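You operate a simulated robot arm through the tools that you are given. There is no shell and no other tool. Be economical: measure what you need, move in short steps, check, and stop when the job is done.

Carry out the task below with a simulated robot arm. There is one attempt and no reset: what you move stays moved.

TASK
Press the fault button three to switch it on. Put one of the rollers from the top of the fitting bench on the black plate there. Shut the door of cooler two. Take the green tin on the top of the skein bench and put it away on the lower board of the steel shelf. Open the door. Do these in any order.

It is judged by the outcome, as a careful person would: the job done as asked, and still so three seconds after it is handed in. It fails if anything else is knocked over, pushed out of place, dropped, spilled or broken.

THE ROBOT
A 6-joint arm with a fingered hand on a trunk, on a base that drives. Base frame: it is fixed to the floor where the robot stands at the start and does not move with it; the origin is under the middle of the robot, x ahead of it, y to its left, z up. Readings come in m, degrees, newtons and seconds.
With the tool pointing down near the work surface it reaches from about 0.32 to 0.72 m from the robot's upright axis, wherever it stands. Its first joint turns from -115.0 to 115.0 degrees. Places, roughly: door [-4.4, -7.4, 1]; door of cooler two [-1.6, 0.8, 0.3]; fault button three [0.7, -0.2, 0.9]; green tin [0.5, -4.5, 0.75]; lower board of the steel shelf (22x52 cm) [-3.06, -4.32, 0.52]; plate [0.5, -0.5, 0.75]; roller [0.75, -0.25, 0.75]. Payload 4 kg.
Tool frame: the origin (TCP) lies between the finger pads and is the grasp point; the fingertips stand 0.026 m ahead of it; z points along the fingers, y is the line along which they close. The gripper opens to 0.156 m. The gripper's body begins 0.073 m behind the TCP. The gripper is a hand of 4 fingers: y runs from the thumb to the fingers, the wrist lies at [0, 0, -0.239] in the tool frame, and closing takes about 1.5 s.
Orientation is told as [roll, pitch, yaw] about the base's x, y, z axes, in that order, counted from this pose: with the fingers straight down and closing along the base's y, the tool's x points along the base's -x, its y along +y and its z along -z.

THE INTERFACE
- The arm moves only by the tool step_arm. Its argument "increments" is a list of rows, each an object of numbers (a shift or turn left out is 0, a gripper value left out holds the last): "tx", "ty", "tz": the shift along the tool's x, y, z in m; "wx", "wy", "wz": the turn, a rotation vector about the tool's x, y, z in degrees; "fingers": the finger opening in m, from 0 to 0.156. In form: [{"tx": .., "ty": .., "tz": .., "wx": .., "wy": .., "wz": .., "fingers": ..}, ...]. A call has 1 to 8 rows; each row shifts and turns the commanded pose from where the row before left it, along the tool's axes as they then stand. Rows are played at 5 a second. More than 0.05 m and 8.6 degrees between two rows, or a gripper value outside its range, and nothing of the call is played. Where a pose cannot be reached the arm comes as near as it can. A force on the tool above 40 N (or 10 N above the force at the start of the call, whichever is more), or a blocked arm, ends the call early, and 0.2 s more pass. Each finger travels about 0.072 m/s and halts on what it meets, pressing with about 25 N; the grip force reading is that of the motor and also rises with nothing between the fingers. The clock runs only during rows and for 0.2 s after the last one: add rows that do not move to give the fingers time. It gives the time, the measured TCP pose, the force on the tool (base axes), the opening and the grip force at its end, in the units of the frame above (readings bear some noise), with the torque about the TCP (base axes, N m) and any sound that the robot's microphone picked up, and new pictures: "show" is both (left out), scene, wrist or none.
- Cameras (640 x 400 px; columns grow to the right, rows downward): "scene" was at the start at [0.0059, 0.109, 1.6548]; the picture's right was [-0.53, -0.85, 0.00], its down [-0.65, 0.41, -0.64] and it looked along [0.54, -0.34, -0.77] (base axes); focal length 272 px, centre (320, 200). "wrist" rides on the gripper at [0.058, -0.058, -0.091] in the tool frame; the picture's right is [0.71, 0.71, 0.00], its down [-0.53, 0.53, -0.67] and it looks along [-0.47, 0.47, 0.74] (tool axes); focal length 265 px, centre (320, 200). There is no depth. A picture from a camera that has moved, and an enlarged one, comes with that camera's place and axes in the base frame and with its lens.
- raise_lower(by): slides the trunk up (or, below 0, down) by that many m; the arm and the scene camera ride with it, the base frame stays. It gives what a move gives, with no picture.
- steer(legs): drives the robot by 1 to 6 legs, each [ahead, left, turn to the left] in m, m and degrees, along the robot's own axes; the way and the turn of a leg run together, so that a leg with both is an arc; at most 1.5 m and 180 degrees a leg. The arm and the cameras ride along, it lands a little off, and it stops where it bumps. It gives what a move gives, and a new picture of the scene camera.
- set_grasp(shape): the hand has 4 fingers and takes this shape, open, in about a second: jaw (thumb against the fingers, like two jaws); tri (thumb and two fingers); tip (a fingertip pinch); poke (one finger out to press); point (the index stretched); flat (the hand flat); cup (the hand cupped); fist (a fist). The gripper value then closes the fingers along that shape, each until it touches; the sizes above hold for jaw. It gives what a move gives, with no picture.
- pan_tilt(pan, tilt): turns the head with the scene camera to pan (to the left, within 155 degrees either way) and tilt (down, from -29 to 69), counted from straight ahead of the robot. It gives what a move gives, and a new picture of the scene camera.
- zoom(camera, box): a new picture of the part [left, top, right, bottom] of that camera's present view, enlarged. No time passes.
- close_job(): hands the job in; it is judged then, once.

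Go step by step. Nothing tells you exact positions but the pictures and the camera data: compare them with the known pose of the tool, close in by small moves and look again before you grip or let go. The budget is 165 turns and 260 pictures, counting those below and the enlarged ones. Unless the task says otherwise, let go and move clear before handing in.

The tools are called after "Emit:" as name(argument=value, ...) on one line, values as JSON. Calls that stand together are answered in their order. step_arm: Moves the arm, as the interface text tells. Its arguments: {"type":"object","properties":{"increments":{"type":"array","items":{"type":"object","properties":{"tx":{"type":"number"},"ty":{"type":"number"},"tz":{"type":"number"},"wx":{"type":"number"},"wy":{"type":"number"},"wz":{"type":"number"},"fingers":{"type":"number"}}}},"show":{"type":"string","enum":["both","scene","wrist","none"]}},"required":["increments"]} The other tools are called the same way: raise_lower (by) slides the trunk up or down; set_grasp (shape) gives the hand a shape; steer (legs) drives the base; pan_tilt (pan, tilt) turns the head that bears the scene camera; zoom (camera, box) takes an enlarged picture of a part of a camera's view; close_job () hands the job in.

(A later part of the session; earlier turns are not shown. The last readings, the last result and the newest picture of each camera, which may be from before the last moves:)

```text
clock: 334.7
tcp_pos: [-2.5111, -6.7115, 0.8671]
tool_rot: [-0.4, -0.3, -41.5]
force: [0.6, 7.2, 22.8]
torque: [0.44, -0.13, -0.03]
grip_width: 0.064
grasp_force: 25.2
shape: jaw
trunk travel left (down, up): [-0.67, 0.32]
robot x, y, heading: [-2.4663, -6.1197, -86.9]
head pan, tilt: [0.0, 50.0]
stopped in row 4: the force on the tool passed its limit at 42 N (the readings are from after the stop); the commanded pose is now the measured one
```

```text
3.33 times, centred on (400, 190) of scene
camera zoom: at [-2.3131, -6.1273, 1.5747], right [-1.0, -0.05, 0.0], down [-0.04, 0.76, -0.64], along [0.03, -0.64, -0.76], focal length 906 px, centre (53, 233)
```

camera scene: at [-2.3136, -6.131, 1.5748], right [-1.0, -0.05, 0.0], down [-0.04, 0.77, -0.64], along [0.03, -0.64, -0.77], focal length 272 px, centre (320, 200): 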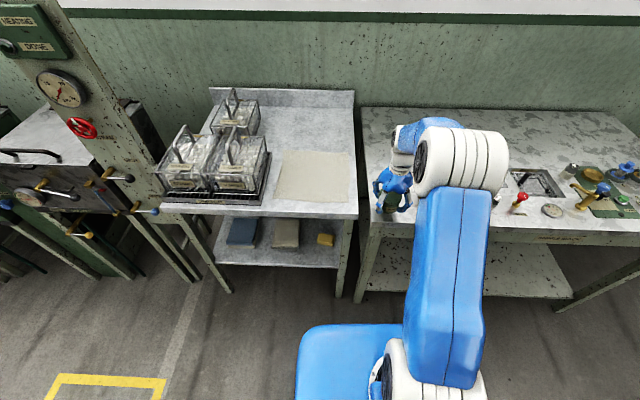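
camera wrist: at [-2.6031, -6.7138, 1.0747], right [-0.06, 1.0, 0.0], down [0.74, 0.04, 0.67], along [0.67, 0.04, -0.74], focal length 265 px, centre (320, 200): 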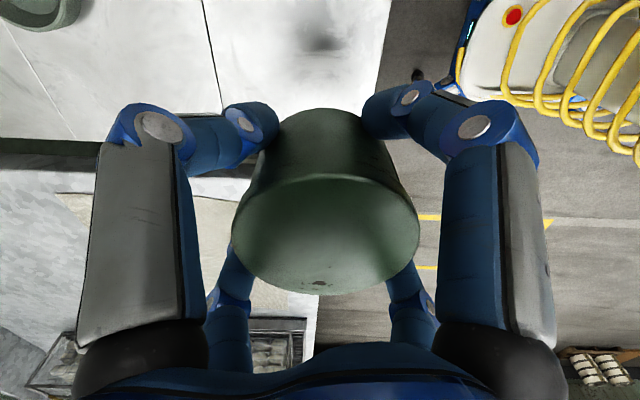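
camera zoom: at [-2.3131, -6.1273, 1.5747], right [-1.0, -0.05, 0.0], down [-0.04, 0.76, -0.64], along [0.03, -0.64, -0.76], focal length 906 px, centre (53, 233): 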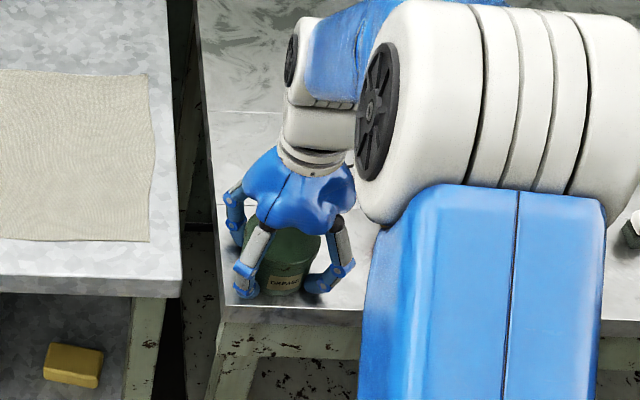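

Contact. I open, then lift clear.

Emit:
step_arm(increments=[{"tz": -0.002, "fingers": 0.075}, {"fingers": 0.095}, {"fingers": 0.11}, {}, {}], show="wrist")

Emit:
step_arm(increments=[{"tz": -0.03}, {"tz": -0.04}, {"tz": -0.045}, {"tz": -0.045}, {"tz": -0.045}], show="none")

Emit:
set_grasp(shape="tip")

Emit:
step_arm(increments=[{}])

```text
clock: 335.9
tcp_pos: [-2.5102, -6.7116, 0.8679]
tool_rot: [-0.4, -0.2, -41.5]
force: [-0.1, -2.3, 12.1]
torque: [0.41, -0.02, -0.03]
grip_width: 0.1068
grasp_force: 0.1
shape: jaw
trunk travel left (down, up): [-0.67, 0.32]
robot x, y, heading: [-2.4641, -6.1191, -86.9]
head pan, tilt: [0.0, 50.0]
camera wrist: at [-2.5933, -6.7151, 0.9578], right [-0.06, 1.0, -0.01], down [0.74, 0.05, 0.67], along [0.67, 0.04, -0.74], focal length 265 px, centre (320, 200)
```

wrist: 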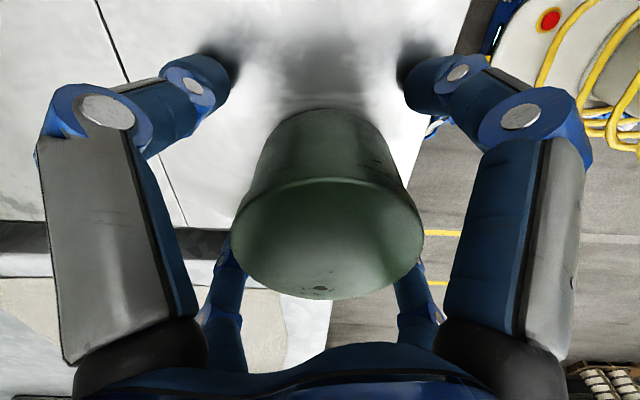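

```text
clock: 337.1
tcp_pos: [-2.5114, -6.7071, 1.0719]
tool_rot: [-0.1, 0.0, -41.6]
force: [0.2, 0.3, 0.5]
torque: [-0.04, -0.01, 0.0]
grip_width: 0.1098
grasp_force: 0.1
shape: jaw
trunk travel left (down, up): [-0.67, 0.32]
robot x, y, heading: [-2.464, -6.1227, -86.9]
head pan, tilt: [0.0, 50.0]
```

```text
clock: 338.0
tcp_pos: [-2.5119, -6.7091, 1.071]
tool_rot: [-0.2, -0.1, -41.4]
force: [0.2, -0.1, 0.0]
torque: [-0.02, 0.01, -0.01]
grip_width: 0.1559
grasp_force: 0.1
shape: tip
trunk travel left (down, up): [-0.67, 0.32]
robot x, y, heading: [-2.4656, -6.1186, -87.0]
head pan, tilt: [0.0, 50.0]
```

```text
clock: 338.4
tcp_pos: [-2.5127, -6.7074, 1.0701]
tool_rot: [-0.2, -0.2, -41.5]
force: [0.7, 0.0, -0.5]
torque: [0.01, 0.0, -0.03]
grip_width: 0.156
grasp_force: 0.0
shape: tip
trunk travel left (down, up): [-0.67, 0.32]
robot x, y, heading: [-2.4652, -6.1213, -86.9]
head pan, tilt: [0.0, 50.0]
camera scene: at [-2.3131, -6.13, 1.5747], right [-1.0, -0.05, 0.0], down [-0.04, 0.76, -0.64], along [0.03, -0.64, -0.77], focal length 272 px, centre (320, 200)
camera wrist: at [-2.5956, -6.7118, 1.1619], right [-0.06, 1.0, 0.0], down [0.74, 0.05, 0.67], along [0.67, 0.04, -0.74], focal length 265 px, centre (320, 200)
```

scene: 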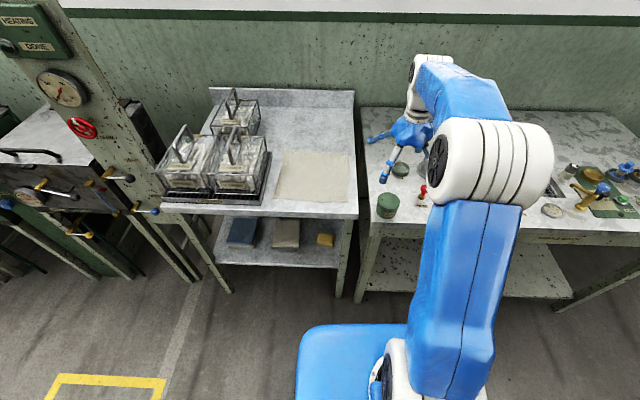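
wrist: 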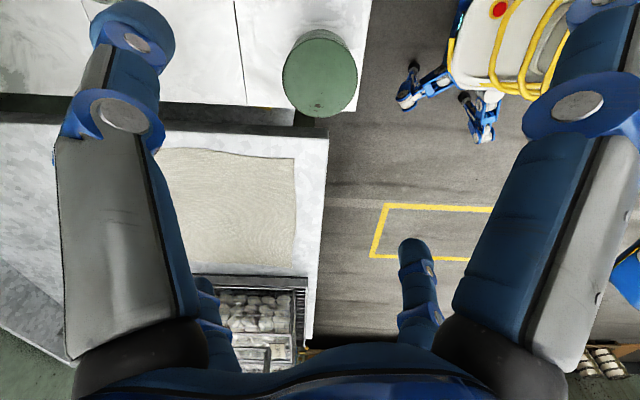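

The tin stands safely; in "tip" shape two fingers oppose along y and two are splayed. I enlarge to see the shape.

Emit:
zoom(camera="scene", box=[350, 40, 510, 230])

Emit:
step_arm(increments=[{"fingers": 0.1}, {}, {}, {}])

Emit:
zoom(camera="scene", box=[350, 40, 510, 230])

```text
2.11 times, centred on (430, 135) of scene
camera zoom: at [-2.3131, -6.13, 1.5747], right [-1.0, -0.05, 0.0], down [-0.04, 0.76, -0.64], along [0.03, -0.64, -0.77], focal length 572 px, centre (88, 337)
```

zoom: 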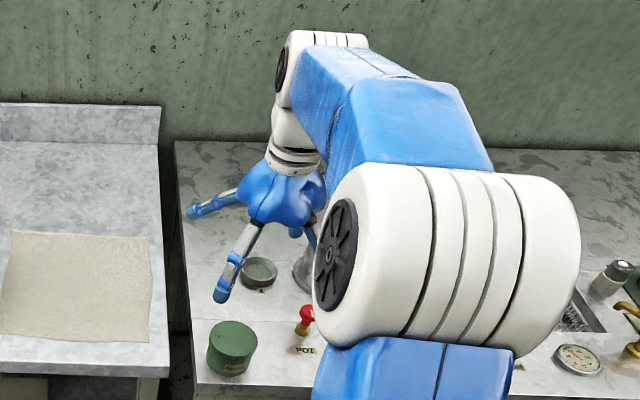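

```text
clock: 339.4
tcp_pos: [-2.512, -6.7067, 1.0707]
tool_rot: [-0.2, -0.1, -41.4]
force: [-0.3, 0.8, -0.8]
torque: [-0.03, 0.02, 0.0]
grip_width: 0.1004
grasp_force: 0.0
shape: tip
trunk travel left (down, up): [-0.67, 0.32]
robot x, y, heading: [-2.4641, -6.118, -87.1]
head pan, tilt: [0.0, 50.0]
camera scene: at [-2.3131, -6.1302, 1.5747], right [-1.0, -0.05, 0.0], down [-0.04, 0.77, -0.64], along [0.03, -0.64, -0.77], focal length 272 px, centre (320, 200)
camera wrist: at [-2.5956, -6.7119, 1.1619], right [-0.06, 1.0, 0.0], down [0.74, 0.05, 0.67], along [0.67, 0.04, -0.74], focal length 265 px, centre (320, 200)
```

scene: 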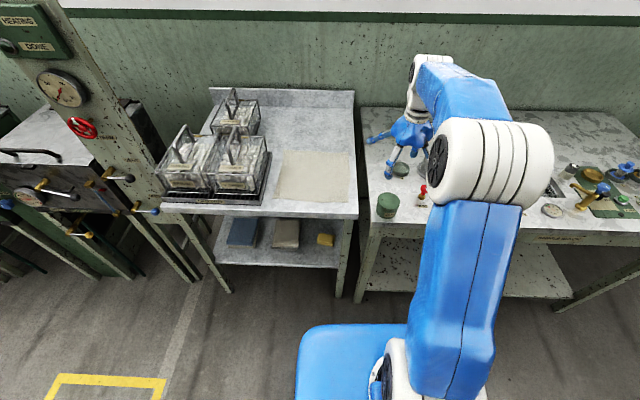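
wrist: 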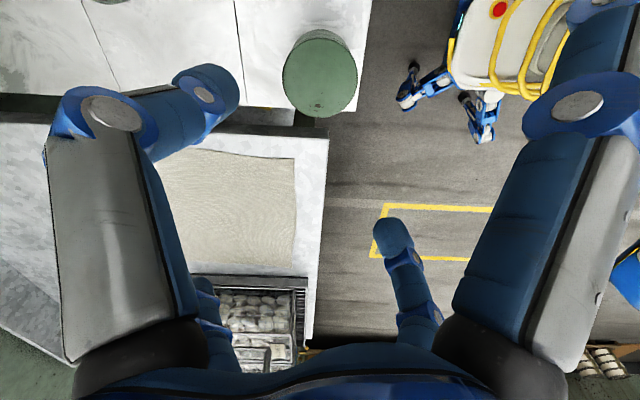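

```text
2.11 times, centred on (430, 135) of scene
camera zoom: at [-2.3131, -6.1302, 1.5747], right [-1.0, -0.05, 0.0], down [-0.04, 0.77, -0.64], along [0.03, -0.64, -0.77], focal length 572 px, centre (88, 337)
```

zoom: 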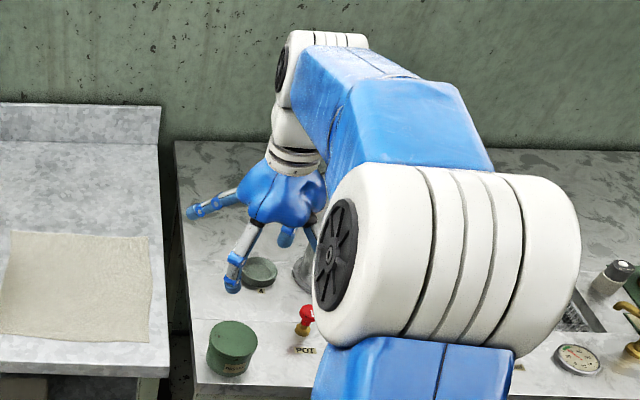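

Pinch fingers work with the other two splayed. I align the hand with the robot's heading and tilt it 40° forward above the tin.

Emit:
step_arm(increments=[{"wz": 8}, {"wz": 8}, {"wz": 8}, {"wz": 8}, {"wz": 8}, {"wz": 8}], show="none")

Emit:
step_arm(increments=[{"wy": -8}, {"wy": -8}, {"wy": -8}, {"wy": -8}, {"wy": -8}, {}])

```text
clock: 340.8
tcp_pos: [-2.5099, -6.7102, 1.0718]
tool_rot: [0.1, -0.2, -89.6]
force: [0.6, 0.6, -0.1]
torque: [0.0, -0.03, -0.01]
grip_width: 0.1008
grasp_force: 0.1
shape: tip
trunk travel left (down, up): [-0.67, 0.32]
robot x, y, heading: [-2.4668, -6.1177, -87.0]
head pan, tilt: [0.0, 50.0]
```

```text
clock: 342.2
tcp_pos: [-2.5114, -6.7118, 1.0709]
tool_rot: [-0.2, -40.4, -89.5]
force: [0.0, -0.5, -0.5]
torque: [-0.01, 0.02, 0.01]
grip_width: 0.1003
grasp_force: 0.1
shape: tip
trunk travel left (down, up): [-0.67, 0.32]
robot x, y, heading: [-2.4641, -6.1194, -86.9]
head pan, tilt: [0.0, 50.0]
camera scene: at [-2.3131, -6.1311, 1.5747], right [-1.0, -0.05, 0.0], down [-0.04, 0.77, -0.64], along [0.03, -0.64, -0.77], focal length 272 px, centre (320, 200)
camera wrist: at [-2.5709, -6.6085, 1.1035], right [0.7, 0.55, -0.46], down [0.53, 0.04, 0.85], along [0.48, -0.84, -0.26], focal length 265 px, centre (320, 200)
```

scene: 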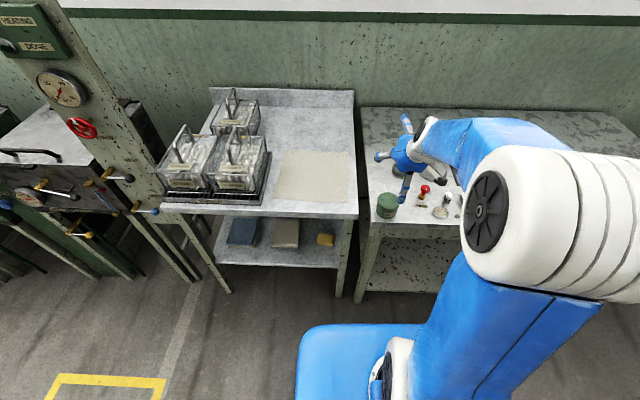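
wrist: 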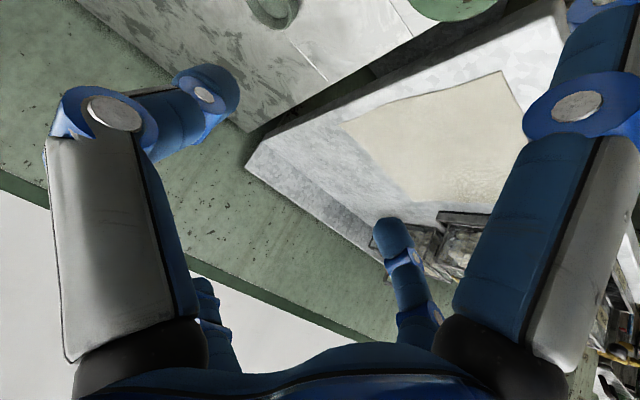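

Emit:
step_arm(increments=[{"tx": 0.0257, "tz": 0.0306}, {"tx": 0.0257, "tz": 0.0306}, {"tx": 0.0257, "tz": 0.0306}, {}])

Emit:
zoom(camera="scene", box=[350, 90, 510, 240])

```text
clock: 343.2
tcp_pos: [-2.5138, -6.7184, 0.9706]
tool_rot: [-0.1, -39.6, -89.5]
force: [0.0, 0.3, 0.6]
torque: [-0.02, 0.01, -0.03]
grip_width: 0.1007
grasp_force: 0.0
shape: tip
out of reach, approached as far as the arm can: row 3
trunk travel left (down, up): [-0.67, 0.32]
robot x, y, heading: [-2.4664, -6.118, -87.0]
head pan, tilt: [0.0, 50.0]
camera scene: at [-2.3131, -6.1283, 1.5748], right [-1.0, -0.05, 0.0], down [-0.04, 0.76, -0.64], along [0.03, -0.64, -0.77], focal length 272 px, centre (320, 200)
camera wrist: at [-2.5723, -6.6152, 1.0039], right [0.7, 0.55, -0.45], down [0.53, 0.02, 0.85], along [0.48, -0.84, -0.27], focal length 265 px, centre (320, 200)
```

scene: 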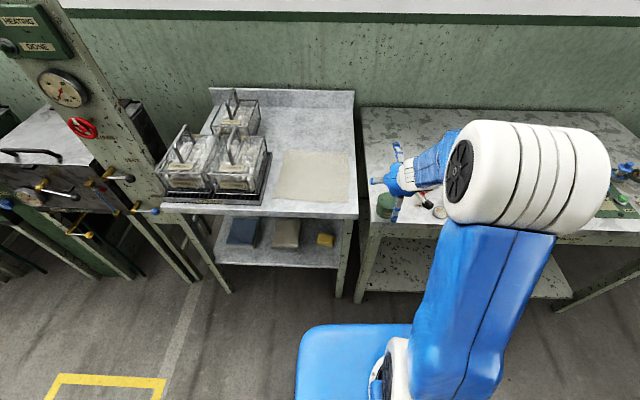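
wrist: 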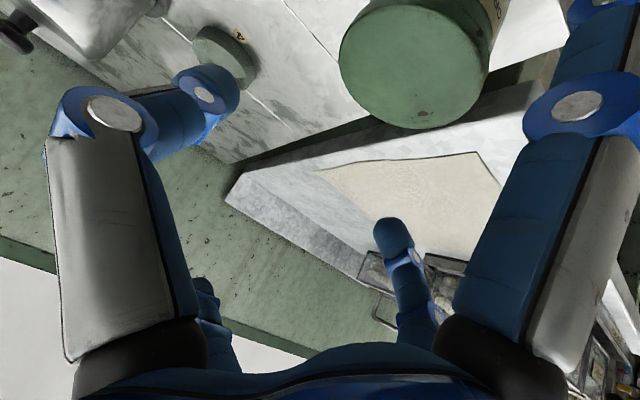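

```text
2.67 times, centred on (430, 165) of scene
camera zoom: at [-2.3131, -6.1283, 1.5748], right [-1.0, -0.05, 0.0], down [-0.04, 0.76, -0.64], along [0.03, -0.64, -0.77], focal length 725 px, centre (27, 293)
```

zoom: 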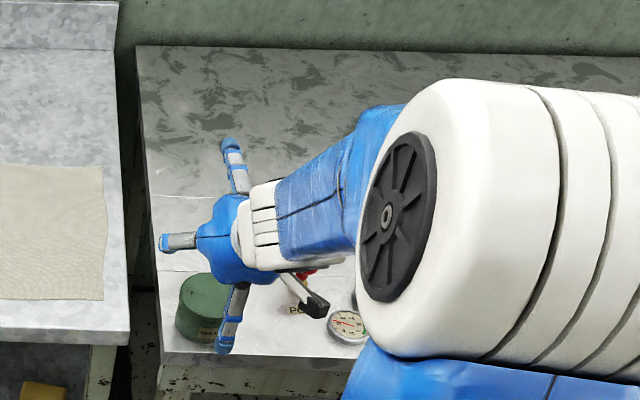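

The arm's own reach stops here, so I lower with the trunk instead.

Emit:
step_arm(increments=[{"tx": 0.0054, "tz": -0.0045, "ty": 0.004}, {}], show="none")

Emit:
raise_lower(by=-0.05)

Emit:
step_arm(increments=[{}])

Emit:
zoom(camera="scene", box=[350, 90, 510, 240])

```text
clock: 343.8
tcp_pos: [-2.5066, -6.7152, 0.9736]
tool_rot: [-0.1, -39.8, -89.5]
force: [-0.4, -1.4, 0.8]
torque: [0.0, -0.02, -0.03]
grip_width: 0.1006
grasp_force: 0.0
shape: tip
out of reach, approached as far as the arm can: row 1
trunk travel left (down, up): [-0.67, 0.32]
robot x, y, heading: [-2.4643, -6.1187, -86.7]
head pan, tilt: [0.0, 50.0]
```

```text
clock: 344.8
tcp_pos: [-2.508, -6.7145, 0.9231]
tool_rot: [-0.1, -39.6, -89.6]
force: [0.3, -0.5, -0.5]
torque: [0.03, 0.01, -0.04]
grip_width: 0.1005
grasp_force: 0.0
shape: tip
trunk travel left (down, up): [-0.62, 0.37]
robot x, y, heading: [-2.4619, -6.1206, -86.9]
head pan, tilt: [0.0, 50.0]
```

```text
clock: 345.2
tcp_pos: [-2.5071, -6.7139, 0.924]
tool_rot: [-0.2, -39.7, -89.5]
force: [-0.1, 0.2, -0.5]
torque: [0.02, 0.02, -0.01]
grip_width: 0.1006
grasp_force: 0.1
shape: tip
trunk travel left (down, up): [-0.62, 0.37]
robot x, y, heading: [-2.4644, -6.1216, -86.8]
head pan, tilt: [0.0, 50.0]
camera scene: at [-2.3131, -6.1304, 1.5248], right [-1.0, -0.05, 0.0], down [-0.04, 0.77, -0.64], along [0.03, -0.64, -0.77], focal length 272 px, centre (320, 200)
camera wrist: at [-2.567, -6.6122, 0.9568], right [0.7, 0.55, -0.45], down [0.53, 0.03, 0.85], along [0.48, -0.84, -0.27], focal length 265 px, centre (320, 200)
```

scene: 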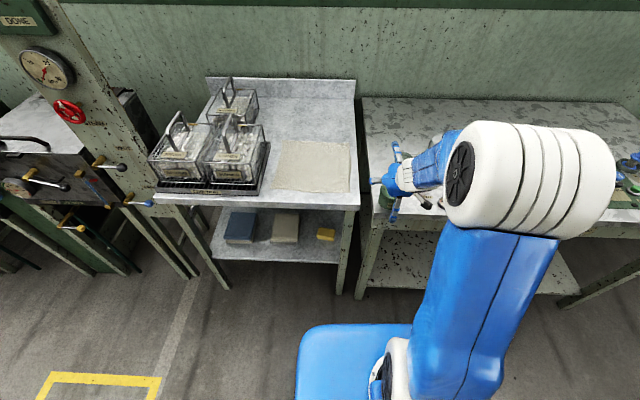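
wrist: 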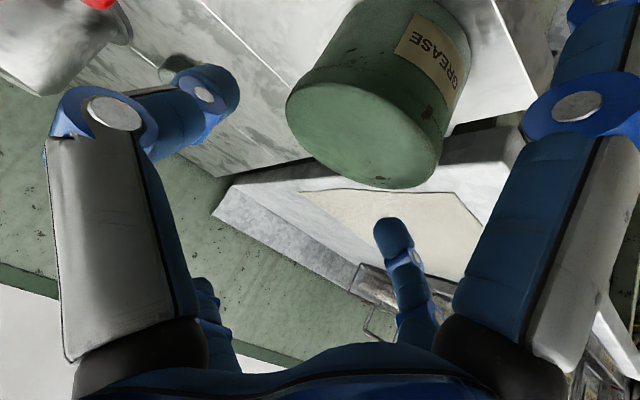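

```text
2.67 times, centred on (430, 165) of scene
camera zoom: at [-2.3131, -6.1304, 1.5248], right [-1.0, -0.05, 0.0], down [-0.04, 0.77, -0.64], along [0.03, -0.64, -0.77], focal length 725 px, centre (27, 293)
```

zoom: 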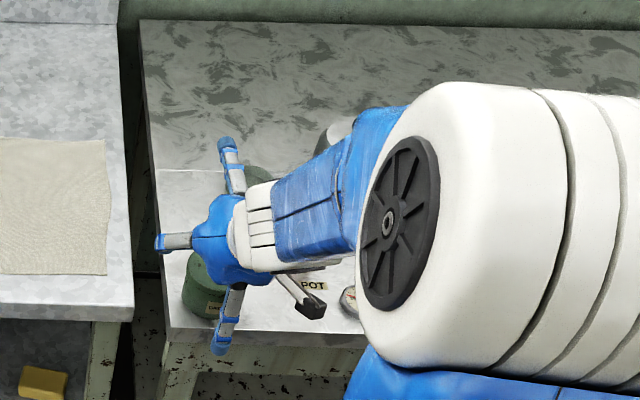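

Emit:
raise_lower(by=-0.05)

Emit:
step_arm(increments=[{}], show="wrist")

```text
clock: 346.1
tcp_pos: [-2.5064, -6.7146, 0.8742]
tool_rot: [-0.2, -39.8, -89.5]
force: [-0.3, 0.8, 1.0]
torque: [-0.01, -0.02, 0.01]
grip_width: 0.1005
grasp_force: 0.1
shape: tip
trunk travel left (down, up): [-0.57, 0.42]
robot x, y, heading: [-2.4644, -6.118, -87.0]
head pan, tilt: [0.0, 50.0]
```

```text
clock: 346.5
tcp_pos: [-2.507, -6.7145, 0.8746]
tool_rot: [0.0, -39.8, -89.5]
force: [-0.2, -0.3, -0.1]
torque: [0.0, -0.02, 0.02]
grip_width: 0.1007
grasp_force: 0.2
shape: tip
trunk travel left (down, up): [-0.57, 0.42]
robot x, y, heading: [-2.4643, -6.119, -87.0]
head pan, tilt: [0.0, 50.0]
camera wrist: at [-2.567, -6.6119, 0.9069], right [0.7, 0.55, -0.45], down [0.53, 0.03, 0.85], along [0.48, -0.84, -0.27], focal length 265 px, centre (320, 200)
```

wrist: 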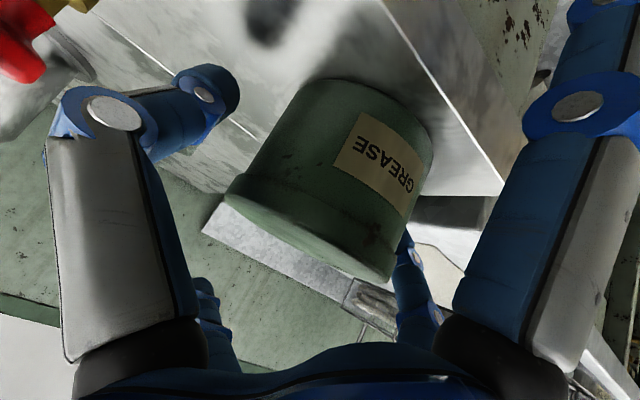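

The tin is between the two fingers. I close.

Emit:
step_arm(increments=[{"fingers": 0.08}, {}, {"fingers": 0.06}, {}, {}, {}, {}], show="wrist")

```text
clock: 348.1
tcp_pos: [-2.5078, -6.7149, 0.8736]
tool_rot: [-0.1, -39.7, -89.5]
force: [0.1, 0.2, -0.8]
torque: [0.02, -0.03, -0.03]
grip_width: 0.0566
grasp_force: 24.8
shape: tip
trunk travel left (down, up): [-0.57, 0.42]
robot x, y, heading: [-2.4637, -6.1198, -87.0]
head pan, tilt: [0.0, 50.0]
camera wrist: at [-2.567, -6.612, 0.9067], right [0.7, 0.55, -0.45], down [0.53, 0.03, 0.85], along [0.48, -0.84, -0.27], focal length 265 px, centre (320, 200)
```

wrist: 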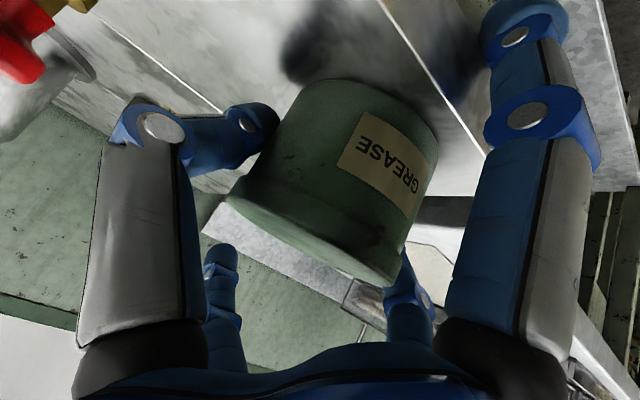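

I lift a little with the trunk to test the grip.

Emit:
raise_lower(by=0.03)

Emit:
step_arm(increments=[{}])

Emit:
zoom(camera="scene", box=[350, 90, 510, 240])

```text
clock: 348.8
tcp_pos: [-2.5069, -6.7144, 0.9033]
tool_rot: [0.0, -39.7, -89.4]
force: [0.0, 1.2, -1.4]
torque: [0.07, -0.01, -0.01]
grip_width: 0.0563
grasp_force: 24.9
shape: tip
trunk travel left (down, up): [-0.6, 0.39]
robot x, y, heading: [-2.4662, -6.1164, -87.1]
head pan, tilt: [0.0, 50.0]
```

```text
clock: 349.2
tcp_pos: [-2.5072, -6.715, 0.9037]
tool_rot: [-0.1, -39.8, -89.4]
force: [1.2, 0.4, -1.9]
torque: [0.09, 0.0, 0.0]
grip_width: 0.0565
grasp_force: 25.1
shape: tip
trunk travel left (down, up): [-0.6, 0.39]
robot x, y, heading: [-2.4651, -6.1175, -87.1]
head pan, tilt: [0.0, 50.0]
camera scene: at [-2.3131, -6.1303, 1.5047], right [-1.0, -0.05, 0.0], down [-0.04, 0.77, -0.64], along [0.03, -0.64, -0.77], focal length 272 px, centre (320, 200)
camera wrist: at [-2.567, -6.6121, 0.9368], right [0.7, 0.55, -0.45], down [0.53, 0.03, 0.85], along [0.48, -0.84, -0.27], focal length 265 px, centre (320, 200)
```

scene: 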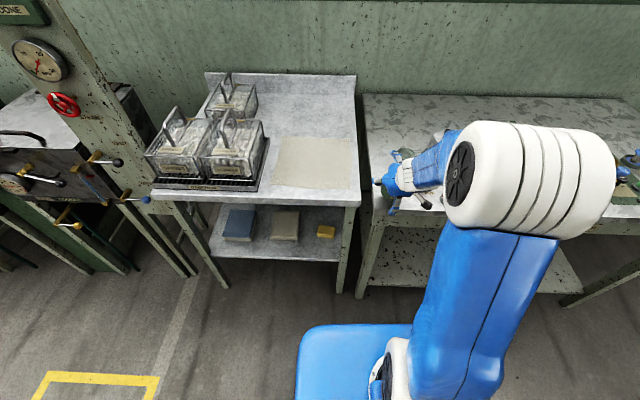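
wrist: 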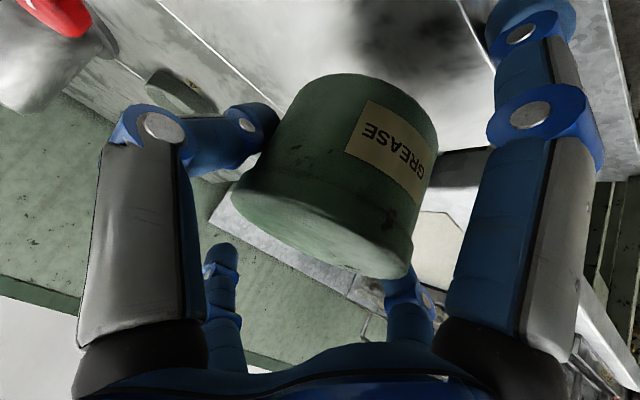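

```text
2.67 times, centred on (430, 165) of scene
camera zoom: at [-2.3131, -6.1303, 1.5047], right [-1.0, -0.05, 0.0], down [-0.04, 0.77, -0.64], along [0.03, -0.64, -0.77], focal length 725 px, centre (27, 293)
```

zoom: 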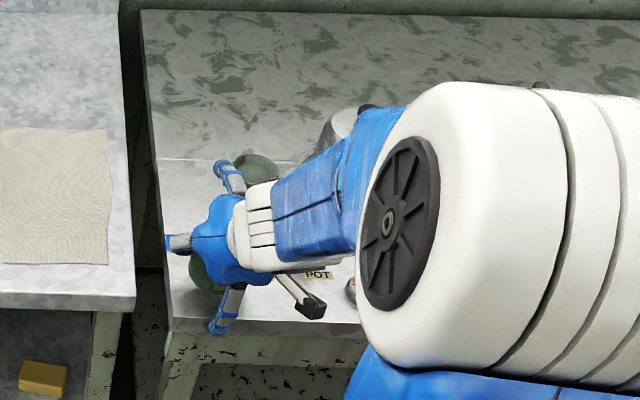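

The tin follows but hangs slightly tilted because the pinch is a bit forward of its axis. I set it back down and regrasp about 1 cm nearer.

Emit:
raise_lower(by=-0.029)

Emit:
step_arm(increments=[{"fingers": 0.065}, {"fingers": 0.08}, {"fingers": 0.1}, {}, {}], show="wrist")

Emit:
step_arm(increments=[{"tx": -0.0134, "tz": -0.0253}, {"tx": -0.0134, "tz": -0.0253}, {}], show="none")

Emit:
raise_lower(by=-0.05)

Emit:
step_arm(increments=[{}], show="wrist")

```text
clock: 350.0
tcp_pos: [-2.5066, -6.7158, 0.8746]
tool_rot: [-0.1, -39.6, -89.5]
force: [0.6, 0.3, -2.5]
torque: [0.04, -0.01, 0.0]
grip_width: 0.0563
grasp_force: 25.2
shape: tip
trunk travel left (down, up): [-0.571, 0.419]
robot x, y, heading: [-2.4627, -6.1211, -86.9]
head pan, tilt: [0.0, 50.0]
```

```text
clock: 351.2
tcp_pos: [-2.5063, -6.7151, 0.8749]
tool_rot: [-0.1, -39.8, -89.5]
force: [-0.7, 0.2, -0.8]
torque: [0.0, -0.02, 0.02]
grip_width: 0.0996
grasp_force: 0.0
shape: tip
trunk travel left (down, up): [-0.571, 0.419]
robot x, y, heading: [-2.4635, -6.1186, -86.8]
head pan, tilt: [0.0, 50.0]
camera wrist: at [-2.567, -6.612, 0.9078], right [0.7, 0.55, -0.45], down [0.53, 0.03, 0.85], along [0.48, -0.84, -0.27], focal length 265 px, centre (320, 200)
```

wrist: 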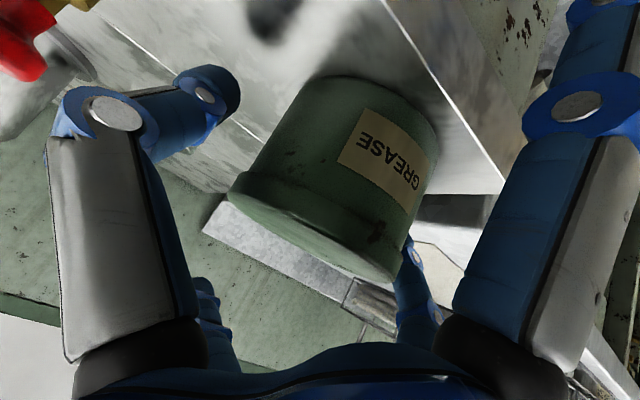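

```text
clock: 352.0
tcp_pos: [-2.5064, -6.7038, 0.9326]
tool_rot: [-0.1, -39.7, -89.5]
force: [-0.4, 0.1, 0.1]
torque: [-0.02, -0.01, 0.0]
grip_width: 0.0995
grasp_force: 0.0
shape: tip
trunk travel left (down, up): [-0.571, 0.419]
robot x, y, heading: [-2.4675, -6.1242, -86.8]
head pan, tilt: [0.0, 50.0]
```

```text
clock: 352.9
tcp_pos: [-2.507, -6.7034, 0.8831]
tool_rot: [-0.2, -39.8, -89.5]
force: [-0.8, 0.0, -0.2]
torque: [-0.01, 0.02, 0.03]
grip_width: 0.0994
grasp_force: 0.1
shape: tip
trunk travel left (down, up): [-0.521, 0.469]
robot x, y, heading: [-2.463, -6.122, -87.3]
head pan, tilt: [0.0, 50.0]
```

```text
clock: 353.3
tcp_pos: [-2.5063, -6.7036, 0.8823]
tool_rot: [0.0, -39.9, -89.5]
force: [-0.7, 0.7, -0.7]
torque: [0.0, -0.02, 0.02]
grip_width: 0.0996
grasp_force: 0.1
shape: tip
trunk travel left (down, up): [-0.521, 0.469]
robot x, y, heading: [-2.4652, -6.124, -87.0]
head pan, tilt: [0.0, 50.0]
camera wrist: at [-2.5669, -6.6009, 0.9147], right [0.7, 0.55, -0.45], down [0.53, 0.03, 0.85], along [0.48, -0.84, -0.27], focal length 265 px, centre (320, 200)
```

wrist: 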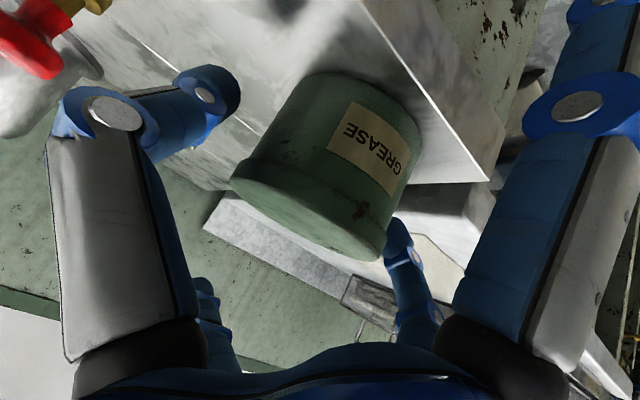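

Emit:
step_arm(increments=[{"fingers": 0.08}, {}, {"fingers": 0.06}, {}, {}, {}, {}], show="wrist")

Emit:
raise_lower(by=0.04)

Emit:
step_arm(increments=[{}], show="wrist")

```text
clock: 354.9
tcp_pos: [-2.507, -6.7044, 0.8826]
tool_rot: [-0.1, -39.7, -89.6]
force: [0.2, -0.7, -0.6]
torque: [0.03, -0.01, 0.0]
grip_width: 0.0643
grasp_force: 25.1
shape: tip
trunk travel left (down, up): [-0.521, 0.469]
robot x, y, heading: [-2.4643, -6.1188, -87.1]
head pan, tilt: [0.0, 50.0]
camera wrist: at [-2.5669, -6.6011, 0.9144], right [0.7, 0.55, -0.45], down [0.53, 0.03, 0.85], along [0.48, -0.84, -0.27], focal length 265 px, centre (320, 200)
```

wrist: 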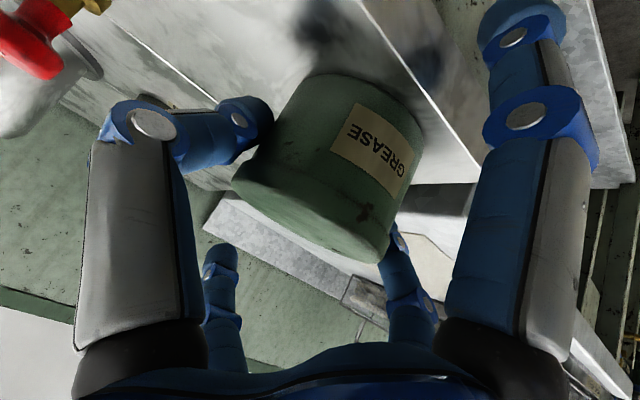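

```text
clock: 355.7
tcp_pos: [-2.5076, -6.7047, 0.9213]
tool_rot: [-0.1, -39.7, -89.5]
force: [0.8, -0.4, -3.0]
torque: [-0.01, 0.0, 0.03]
grip_width: 0.0641
grasp_force: 25.0
shape: tip
trunk travel left (down, up): [-0.561, 0.429]
robot x, y, heading: [-2.4626, -6.1202, -87.0]
head pan, tilt: [0.0, 50.0]
```

```text
clock: 356.1
tcp_pos: [-2.5064, -6.7039, 0.9211]
tool_rot: [-0.1, -39.7, -89.3]
force: [0.9, 0.4, -1.7]
torque: [-0.01, -0.02, -0.01]
grip_width: 0.064
grasp_force: 25.3
shape: tip
trunk travel left (down, up): [-0.561, 0.429]
robot x, y, heading: [-2.4643, -6.1222, -86.9]
head pan, tilt: [0.0, 50.0]
camera wrist: at [-2.5669, -6.6012, 0.9544], right [0.7, 0.55, -0.45], down [0.53, 0.03, 0.85], along [0.48, -0.84, -0.27], focal length 265 px, centre (320, 200)
```

wrist: 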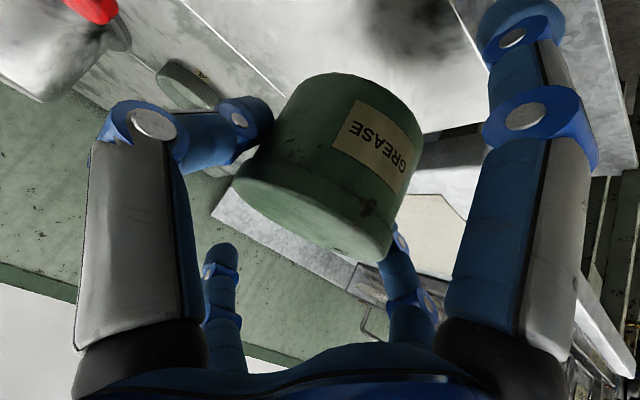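

Solid grip now (64 mm, no swing). The shelf's lower board front edge is y≈-4.43, x −3.325…−2.80, and a free spot is at about (−3.10,−4.37). I back off, turn round and stage in front of the shelf.

Emit:
raise_lower(by=0.1)

Emit:
steer(legs=[[-0.45, 0, 0], [0, 0, 177]])

Emit:
pan_tilt(pan=20, tilt=30)

```text
clock: 357.4
tcp_pos: [-2.5063, -6.7043, 1.0214]
tool_rot: [-0.2, -39.7, -89.5]
force: [-1.3, -0.4, -2.5]
torque: [0.0, -0.01, 0.03]
grip_width: 0.0639
grasp_force: 25.6
shape: tip
trunk travel left (down, up): [-0.661, 0.329]
robot x, y, heading: [-2.4666, -6.1205, -87.0]
head pan, tilt: [0.0, 50.0]
```

```text
clock: 382.9
tcp_pos: [-2.4155, -5.0887, 1.0214]
tool_rot: [-0.2, -39.7, 87.1]
force: [0.6, -0.1, -2.1]
torque: [0.02, 0.01, 0.0]
grip_width: 0.0599
grasp_force: 24.9
shape: tip
trunk travel left (down, up): [-0.661, 0.329]
robot x, y, heading: [-2.4896, -5.672, 89.7]
head pan, tilt: [0.0, 50.0]
camera scene: at [-2.643, -5.6507, 1.5657], right [1.0, -0.01, 0.0], down [-0.01, -0.77, -0.64], along [0.0, 0.64, -0.77], focal length 272 px, centre (320, 200)
```

scene: 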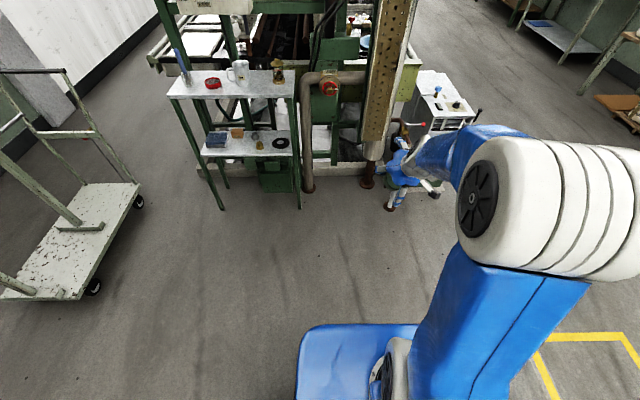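

```text
clock: 383.7
tcp_pos: [-2.416, -5.0878, 1.0216]
tool_rot: [-0.1, -39.7, 87.1]
force: [-0.6, -1.4, -2.5]
torque: [-0.04, 0.05, -0.01]
grip_width: 0.0597
grasp_force: 24.8
shape: tip
trunk travel left (down, up): [-0.661, 0.329]
robot x, y, heading: [-2.4945, -5.6674, 89.4]
head pan, tilt: [20.0, 30.0]
camera scene: at [-2.6739, -5.6423, 1.5952], right [0.94, 0.33, 0.0], down [0.17, -0.47, -0.87], along [-0.29, 0.82, -0.5], focal length 272 px, centre (320, 200)
```

scene: 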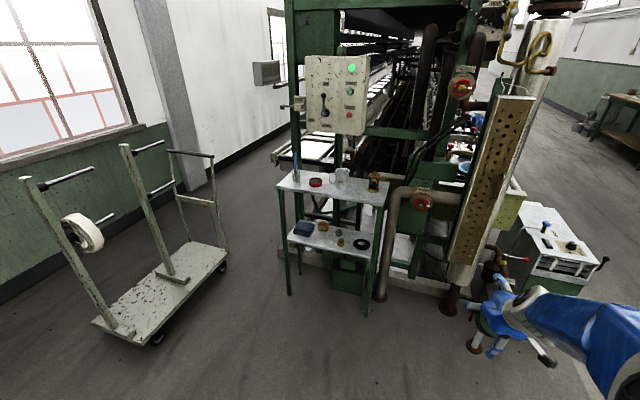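

Grip width has drifted to 60 mm during the drive; I check the tin with the wrist camera.

Emit:
step_arm(increments=[{}], show="wrist")

```text
clock: 384.1
tcp_pos: [-2.4158, -5.0879, 1.0215]
tool_rot: [-0.1, -39.7, 87.1]
force: [-1.2, -0.5, -1.8]
torque: [0.02, -0.01, -0.01]
grip_width: 0.0598
grasp_force: 25.5
shape: tip
trunk travel left (down, up): [-0.661, 0.329]
robot x, y, heading: [-2.4939, -5.6673, 89.6]
head pan, tilt: [20.0, 30.0]
camera wrist: at [-2.3642, -5.1935, 1.0544], right [-0.73, -0.51, -0.45], down [-0.53, 0.01, 0.85], along [-0.43, 0.86, -0.27], focal length 265 px, centre (320, 200)
```

wrist: 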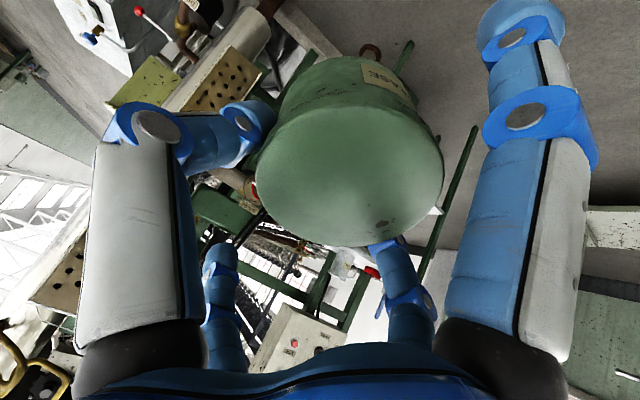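

The tin has pivoted in the pinch (tilted toward the hand) but is held. It will level when its near edge touches the board; I drive on in one short leg.

Emit:
steer(legs=[[0.4, 0.68, 0]])

Emit:
step_arm(increments=[{}], show="wrist")

Emit:
pan_tilt(pan=0, tilt=35)

```text
clock: 393.0
tcp_pos: [-3.0972, -4.6866, 1.0233]
tool_rot: [0.0, -39.8, 88.3]
force: [0.1, 0.4, -1.4]
torque: [0.01, -0.01, -0.01]
grip_width: 0.0592
grasp_force: 24.9
shape: tip
trunk travel left (down, up): [-0.661, 0.329]
robot x, y, heading: [-3.1622, -5.2661, 91.1]
head pan, tilt: [20.0, 30.0]
camera scene: at [-3.3437, -5.2469, 1.5954], right [0.93, 0.36, 0.0], down [0.18, -0.47, -0.87], along [-0.31, 0.81, -0.5], focal length 272 px, centre (320, 200)
```

scene: 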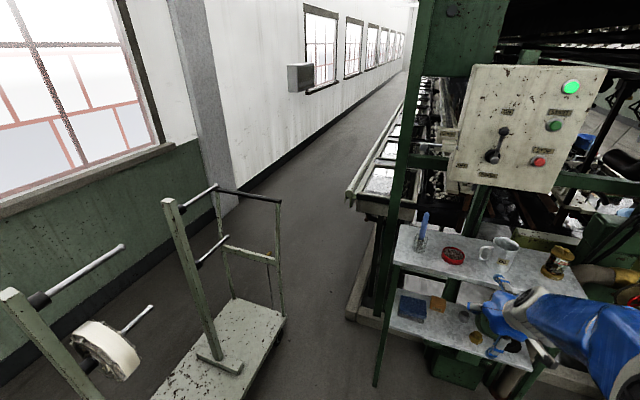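

```text
clock: 393.4
tcp_pos: [-3.0989, -4.6868, 1.022]
tool_rot: [0.0, -39.8, 88.5]
force: [0.2, 0.2, -1.8]
torque: [0.0, 0.03, 0.01]
grip_width: 0.0591
grasp_force: 25.0
shape: tip
trunk travel left (down, up): [-0.661, 0.329]
robot x, y, heading: [-3.1604, -5.266, 90.9]
head pan, tilt: [20.0, 30.0]
camera wrist: at [-3.0451, -4.7904, 1.0541], right [-0.72, -0.52, -0.45], down [-0.53, -0.01, 0.85], along [-0.45, 0.85, -0.27], focal length 265 px, centre (320, 200)
```

wrist: 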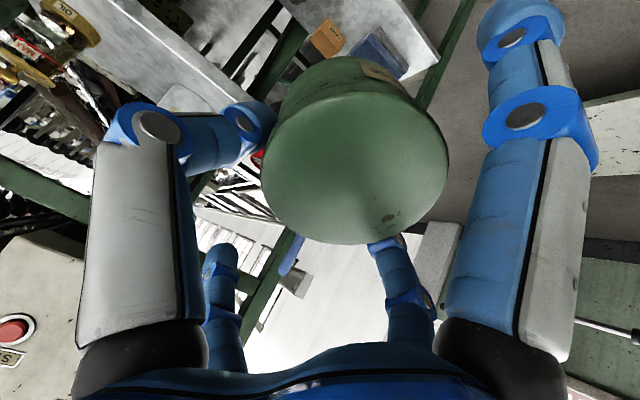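

```text
clock: 394.3
tcp_pos: [-3.0983, -4.6855, 1.0209]
tool_rot: [-0.1, -39.7, 88.4]
force: [0.9, 0.0, -2.3]
torque: [-0.01, 0.0, -0.01]
grip_width: 0.059
grasp_force: 24.8
shape: tip
trunk travel left (down, up): [-0.661, 0.329]
robot x, y, heading: [-3.1654, -5.2679, 90.9]
head pan, tilt: [0.0, 35.0]
camera scene: at [-3.3142, -5.2421, 1.5875], right [1.0, 0.02, 0.0], down [0.01, -0.57, -0.82], along [-0.01, 0.82, -0.57], focal length 272 px, centre (320, 200)
```

scene: 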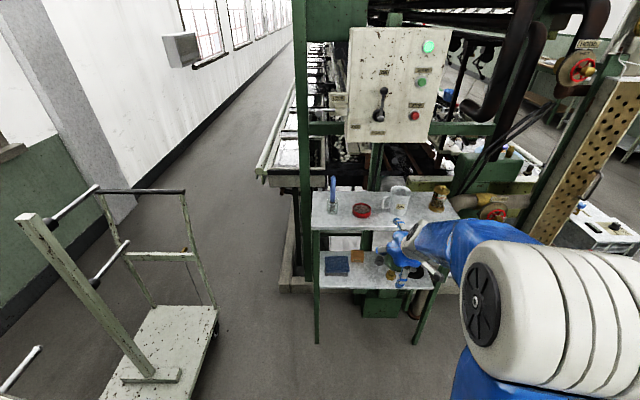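

I lower the trunk so the tin is at the lower-board opening level, still in front of the shelf.

Emit:
raise_lower(by=-0.39)

Emit:
pan_tilt(pan=15, tilt=25)

Emit:
step_arm(increments=[{}], show="wrist")

```text
clock: 398.0
tcp_pos: [-3.0991, -4.687, 0.6314]
tool_rot: [-0.1, -39.7, 88.3]
force: [-0.1, 0.2, -1.9]
torque: [-0.03, -0.01, -0.01]
grip_width: 0.0589
grasp_force: 24.8
shape: tip
trunk travel left (down, up): [-0.271, 0.719]
robot x, y, heading: [-3.1645, -5.2706, 91.0]
head pan, tilt: [0.0, 35.0]
```

```text
clock: 398.8
tcp_pos: [-3.0985, -4.6866, 0.631]
tool_rot: [-0.1, -39.7, 88.4]
force: [0.1, 0.6, -2.3]
torque: [-0.01, -0.01, -0.03]
grip_width: 0.0593
grasp_force: 25.3
shape: tip
trunk travel left (down, up): [-0.271, 0.719]
robot x, y, heading: [-3.1637, -5.2655, 90.9]
head pan, tilt: [15.0, 25.0]
camera scene: at [-3.3379, -5.2417, 1.2132], right [0.96, 0.27, 0.0], down [0.12, -0.41, -0.91], along [-0.25, 0.87, -0.42], focal length 272 px, centre (320, 200)
```

scene: 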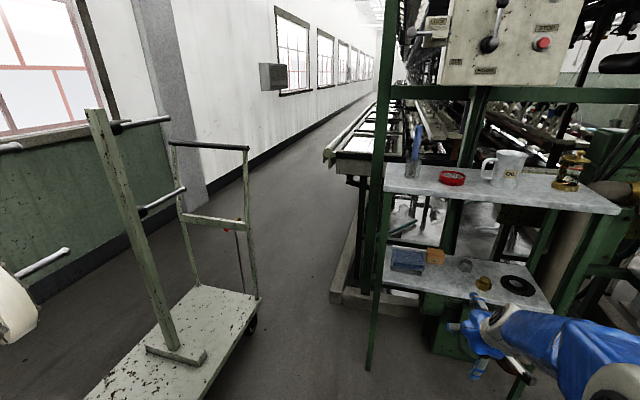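

```text
clock: 399.2
tcp_pos: [-3.0994, -4.6861, 0.631]
tool_rot: [-0.2, -39.8, 88.5]
force: [-0.6, -0.7, -2.4]
torque: [-0.02, 0.03, 0.01]
grip_width: 0.059
grasp_force: 24.5
shape: tip
trunk travel left (down, up): [-0.271, 0.719]
robot x, y, heading: [-3.1619, -5.2637, 91.1]
head pan, tilt: [15.0, 25.0]
camera wrist: at [-3.0452, -4.7902, 0.6643], right [-0.72, -0.52, -0.45], down [-0.53, -0.01, 0.85], along [-0.45, 0.85, -0.27], focal length 265 px, centre (320, 200)
```

wrist: 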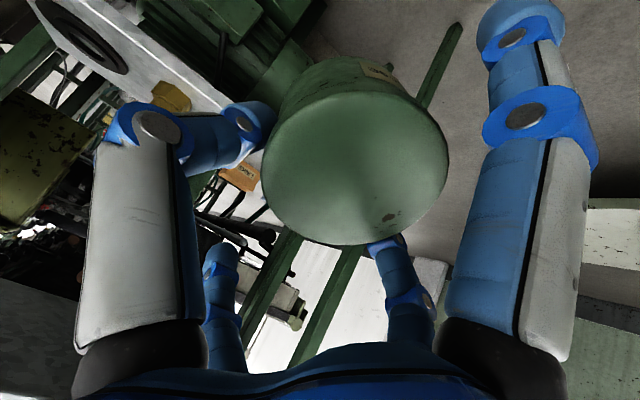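

Emit:
zoom(camera="scene", box=[360, 130, 640, 390])

```text
1.54 times, centred on (500, 260) of scene
camera zoom: at [-3.338, -5.2417, 1.2132], right [0.96, 0.27, 0.0], down [0.12, -0.41, -0.91], along [-0.25, 0.87, -0.42], focal length 418 px, centre (43, 108)
```

zoom: 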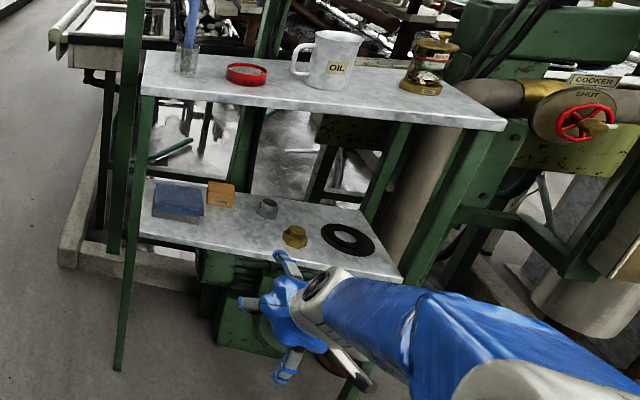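

Emit:
pan_tilt(pan=-15, tilt=50)

```text
clock: 400.1
tcp_pos: [-3.0982, -4.687, 0.6315]
tool_rot: [-0.2, -39.7, 88.4]
force: [0.1, 0.1, -2.3]
torque: [0.0, -0.01, -0.01]
grip_width: 0.0592
grasp_force: 24.6
shape: tip
trunk travel left (down, up): [-0.271, 0.719]
robot x, y, heading: [-3.1669, -5.269, 90.9]
head pan, tilt: [-15.0, 50.0]
camera scene: at [-3.294, -5.2556, 1.1758], right [0.97, -0.24, 0.0], down [-0.19, -0.74, -0.64], along [0.16, 0.62, -0.77], focal length 272 px, centre (320, 200)
```

scene: 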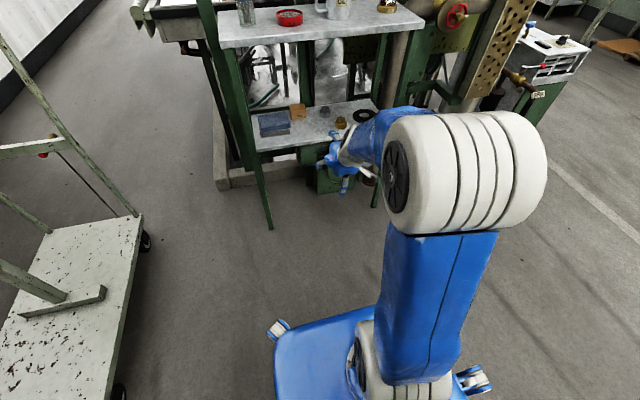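

The elbow stays well in front of the shelf. I lower 3 cm and drive in.

Emit:
raise_lower(by=-0.03)

Emit:
steer(legs=[[0.2, 0, 0]])

Emit:
pan_tilt(pan=20, tilt=35)

Emit:
step_arm(increments=[{}], show="wrist")

```text
clock: 400.9
tcp_pos: [-3.098, -4.685, 0.6008]
tool_rot: [-0.1, -39.7, 88.4]
force: [-0.7, 0.0, -2.9]
torque: [0.03, 0.01, 0.02]
grip_width: 0.0593
grasp_force: 25.3
shape: tip
trunk travel left (down, up): [-0.241, 0.749]
robot x, y, heading: [-3.1612, -5.2714, 91.1]
head pan, tilt: [-15.0, 50.0]
```

```text
clock: 404.1
tcp_pos: [-3.1068, -4.4853, 0.6024]
tool_rot: [-0.1, -39.7, 88.8]
force: [-0.3, 1.4, -1.8]
torque: [0.01, 0.0, 0.01]
grip_width: 0.0589
grasp_force: 25.2
shape: tip
trunk travel left (down, up): [-0.241, 0.749]
robot x, y, heading: [-3.1678, -5.0651, 91.4]
head pan, tilt: [-15.0, 50.0]
camera scene: at [-3.2979, -5.0541, 1.1457], right [0.97, -0.24, 0.0], down [-0.18, -0.74, -0.64], along [0.15, 0.62, -0.77], focal length 272 px, centre (320, 200)
```

scene: 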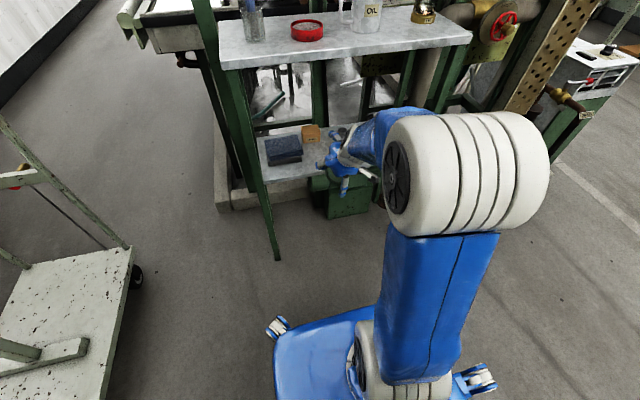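

```text
clock: 405.1
tcp_pos: [-3.1072, -4.4865, 0.6007]
tool_rot: [-0.2, -39.7, 88.8]
force: [0.6, -0.5, -2.3]
torque: [0.03, 0.04, 0.0]
grip_width: 0.0589
grasp_force: 25.5
shape: tip
trunk travel left (down, up): [-0.241, 0.749]
robot x, y, heading: [-3.1651, -5.0649, 91.1]
head pan, tilt: [20.0, 35.0]
camera scene: at [-3.3481, -5.047, 1.1674], right [0.93, 0.36, 0.0], down [0.21, -0.53, -0.82], along [-0.3, 0.76, -0.57], focal length 272 px, centre (320, 200)
```

scene: 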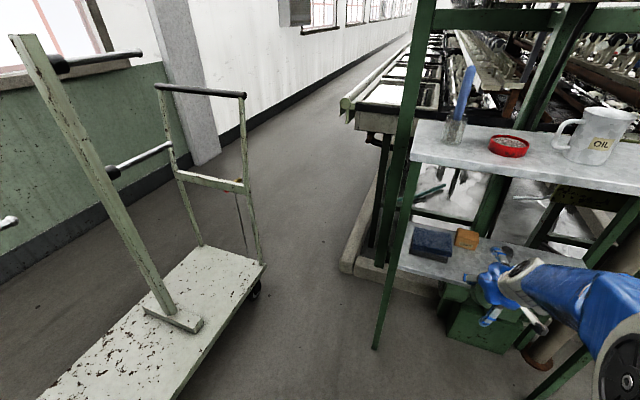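

```text
clock: 405.5
tcp_pos: [-3.1064, -4.4853, 0.6017]
tool_rot: [-0.1, -39.7, 88.7]
force: [-0.3, -0.6, -2.4]
torque: [0.01, 0.01, -0.01]
grip_width: 0.0588
grasp_force: 24.8
shape: tip
trunk travel left (down, up): [-0.241, 0.749]
robot x, y, heading: [-3.1693, -5.0657, 91.3]
head pan, tilt: [20.0, 35.0]
camera wrist: at [-3.0522, -4.5896, 0.6344], right [-0.72, -0.53, -0.45], down [-0.53, -0.01, 0.85], along [-0.45, 0.85, -0.27], focal length 265 px, centre (320, 200)
```

wrist: 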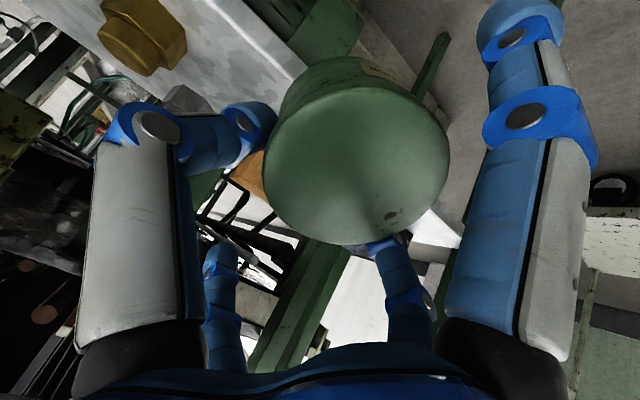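

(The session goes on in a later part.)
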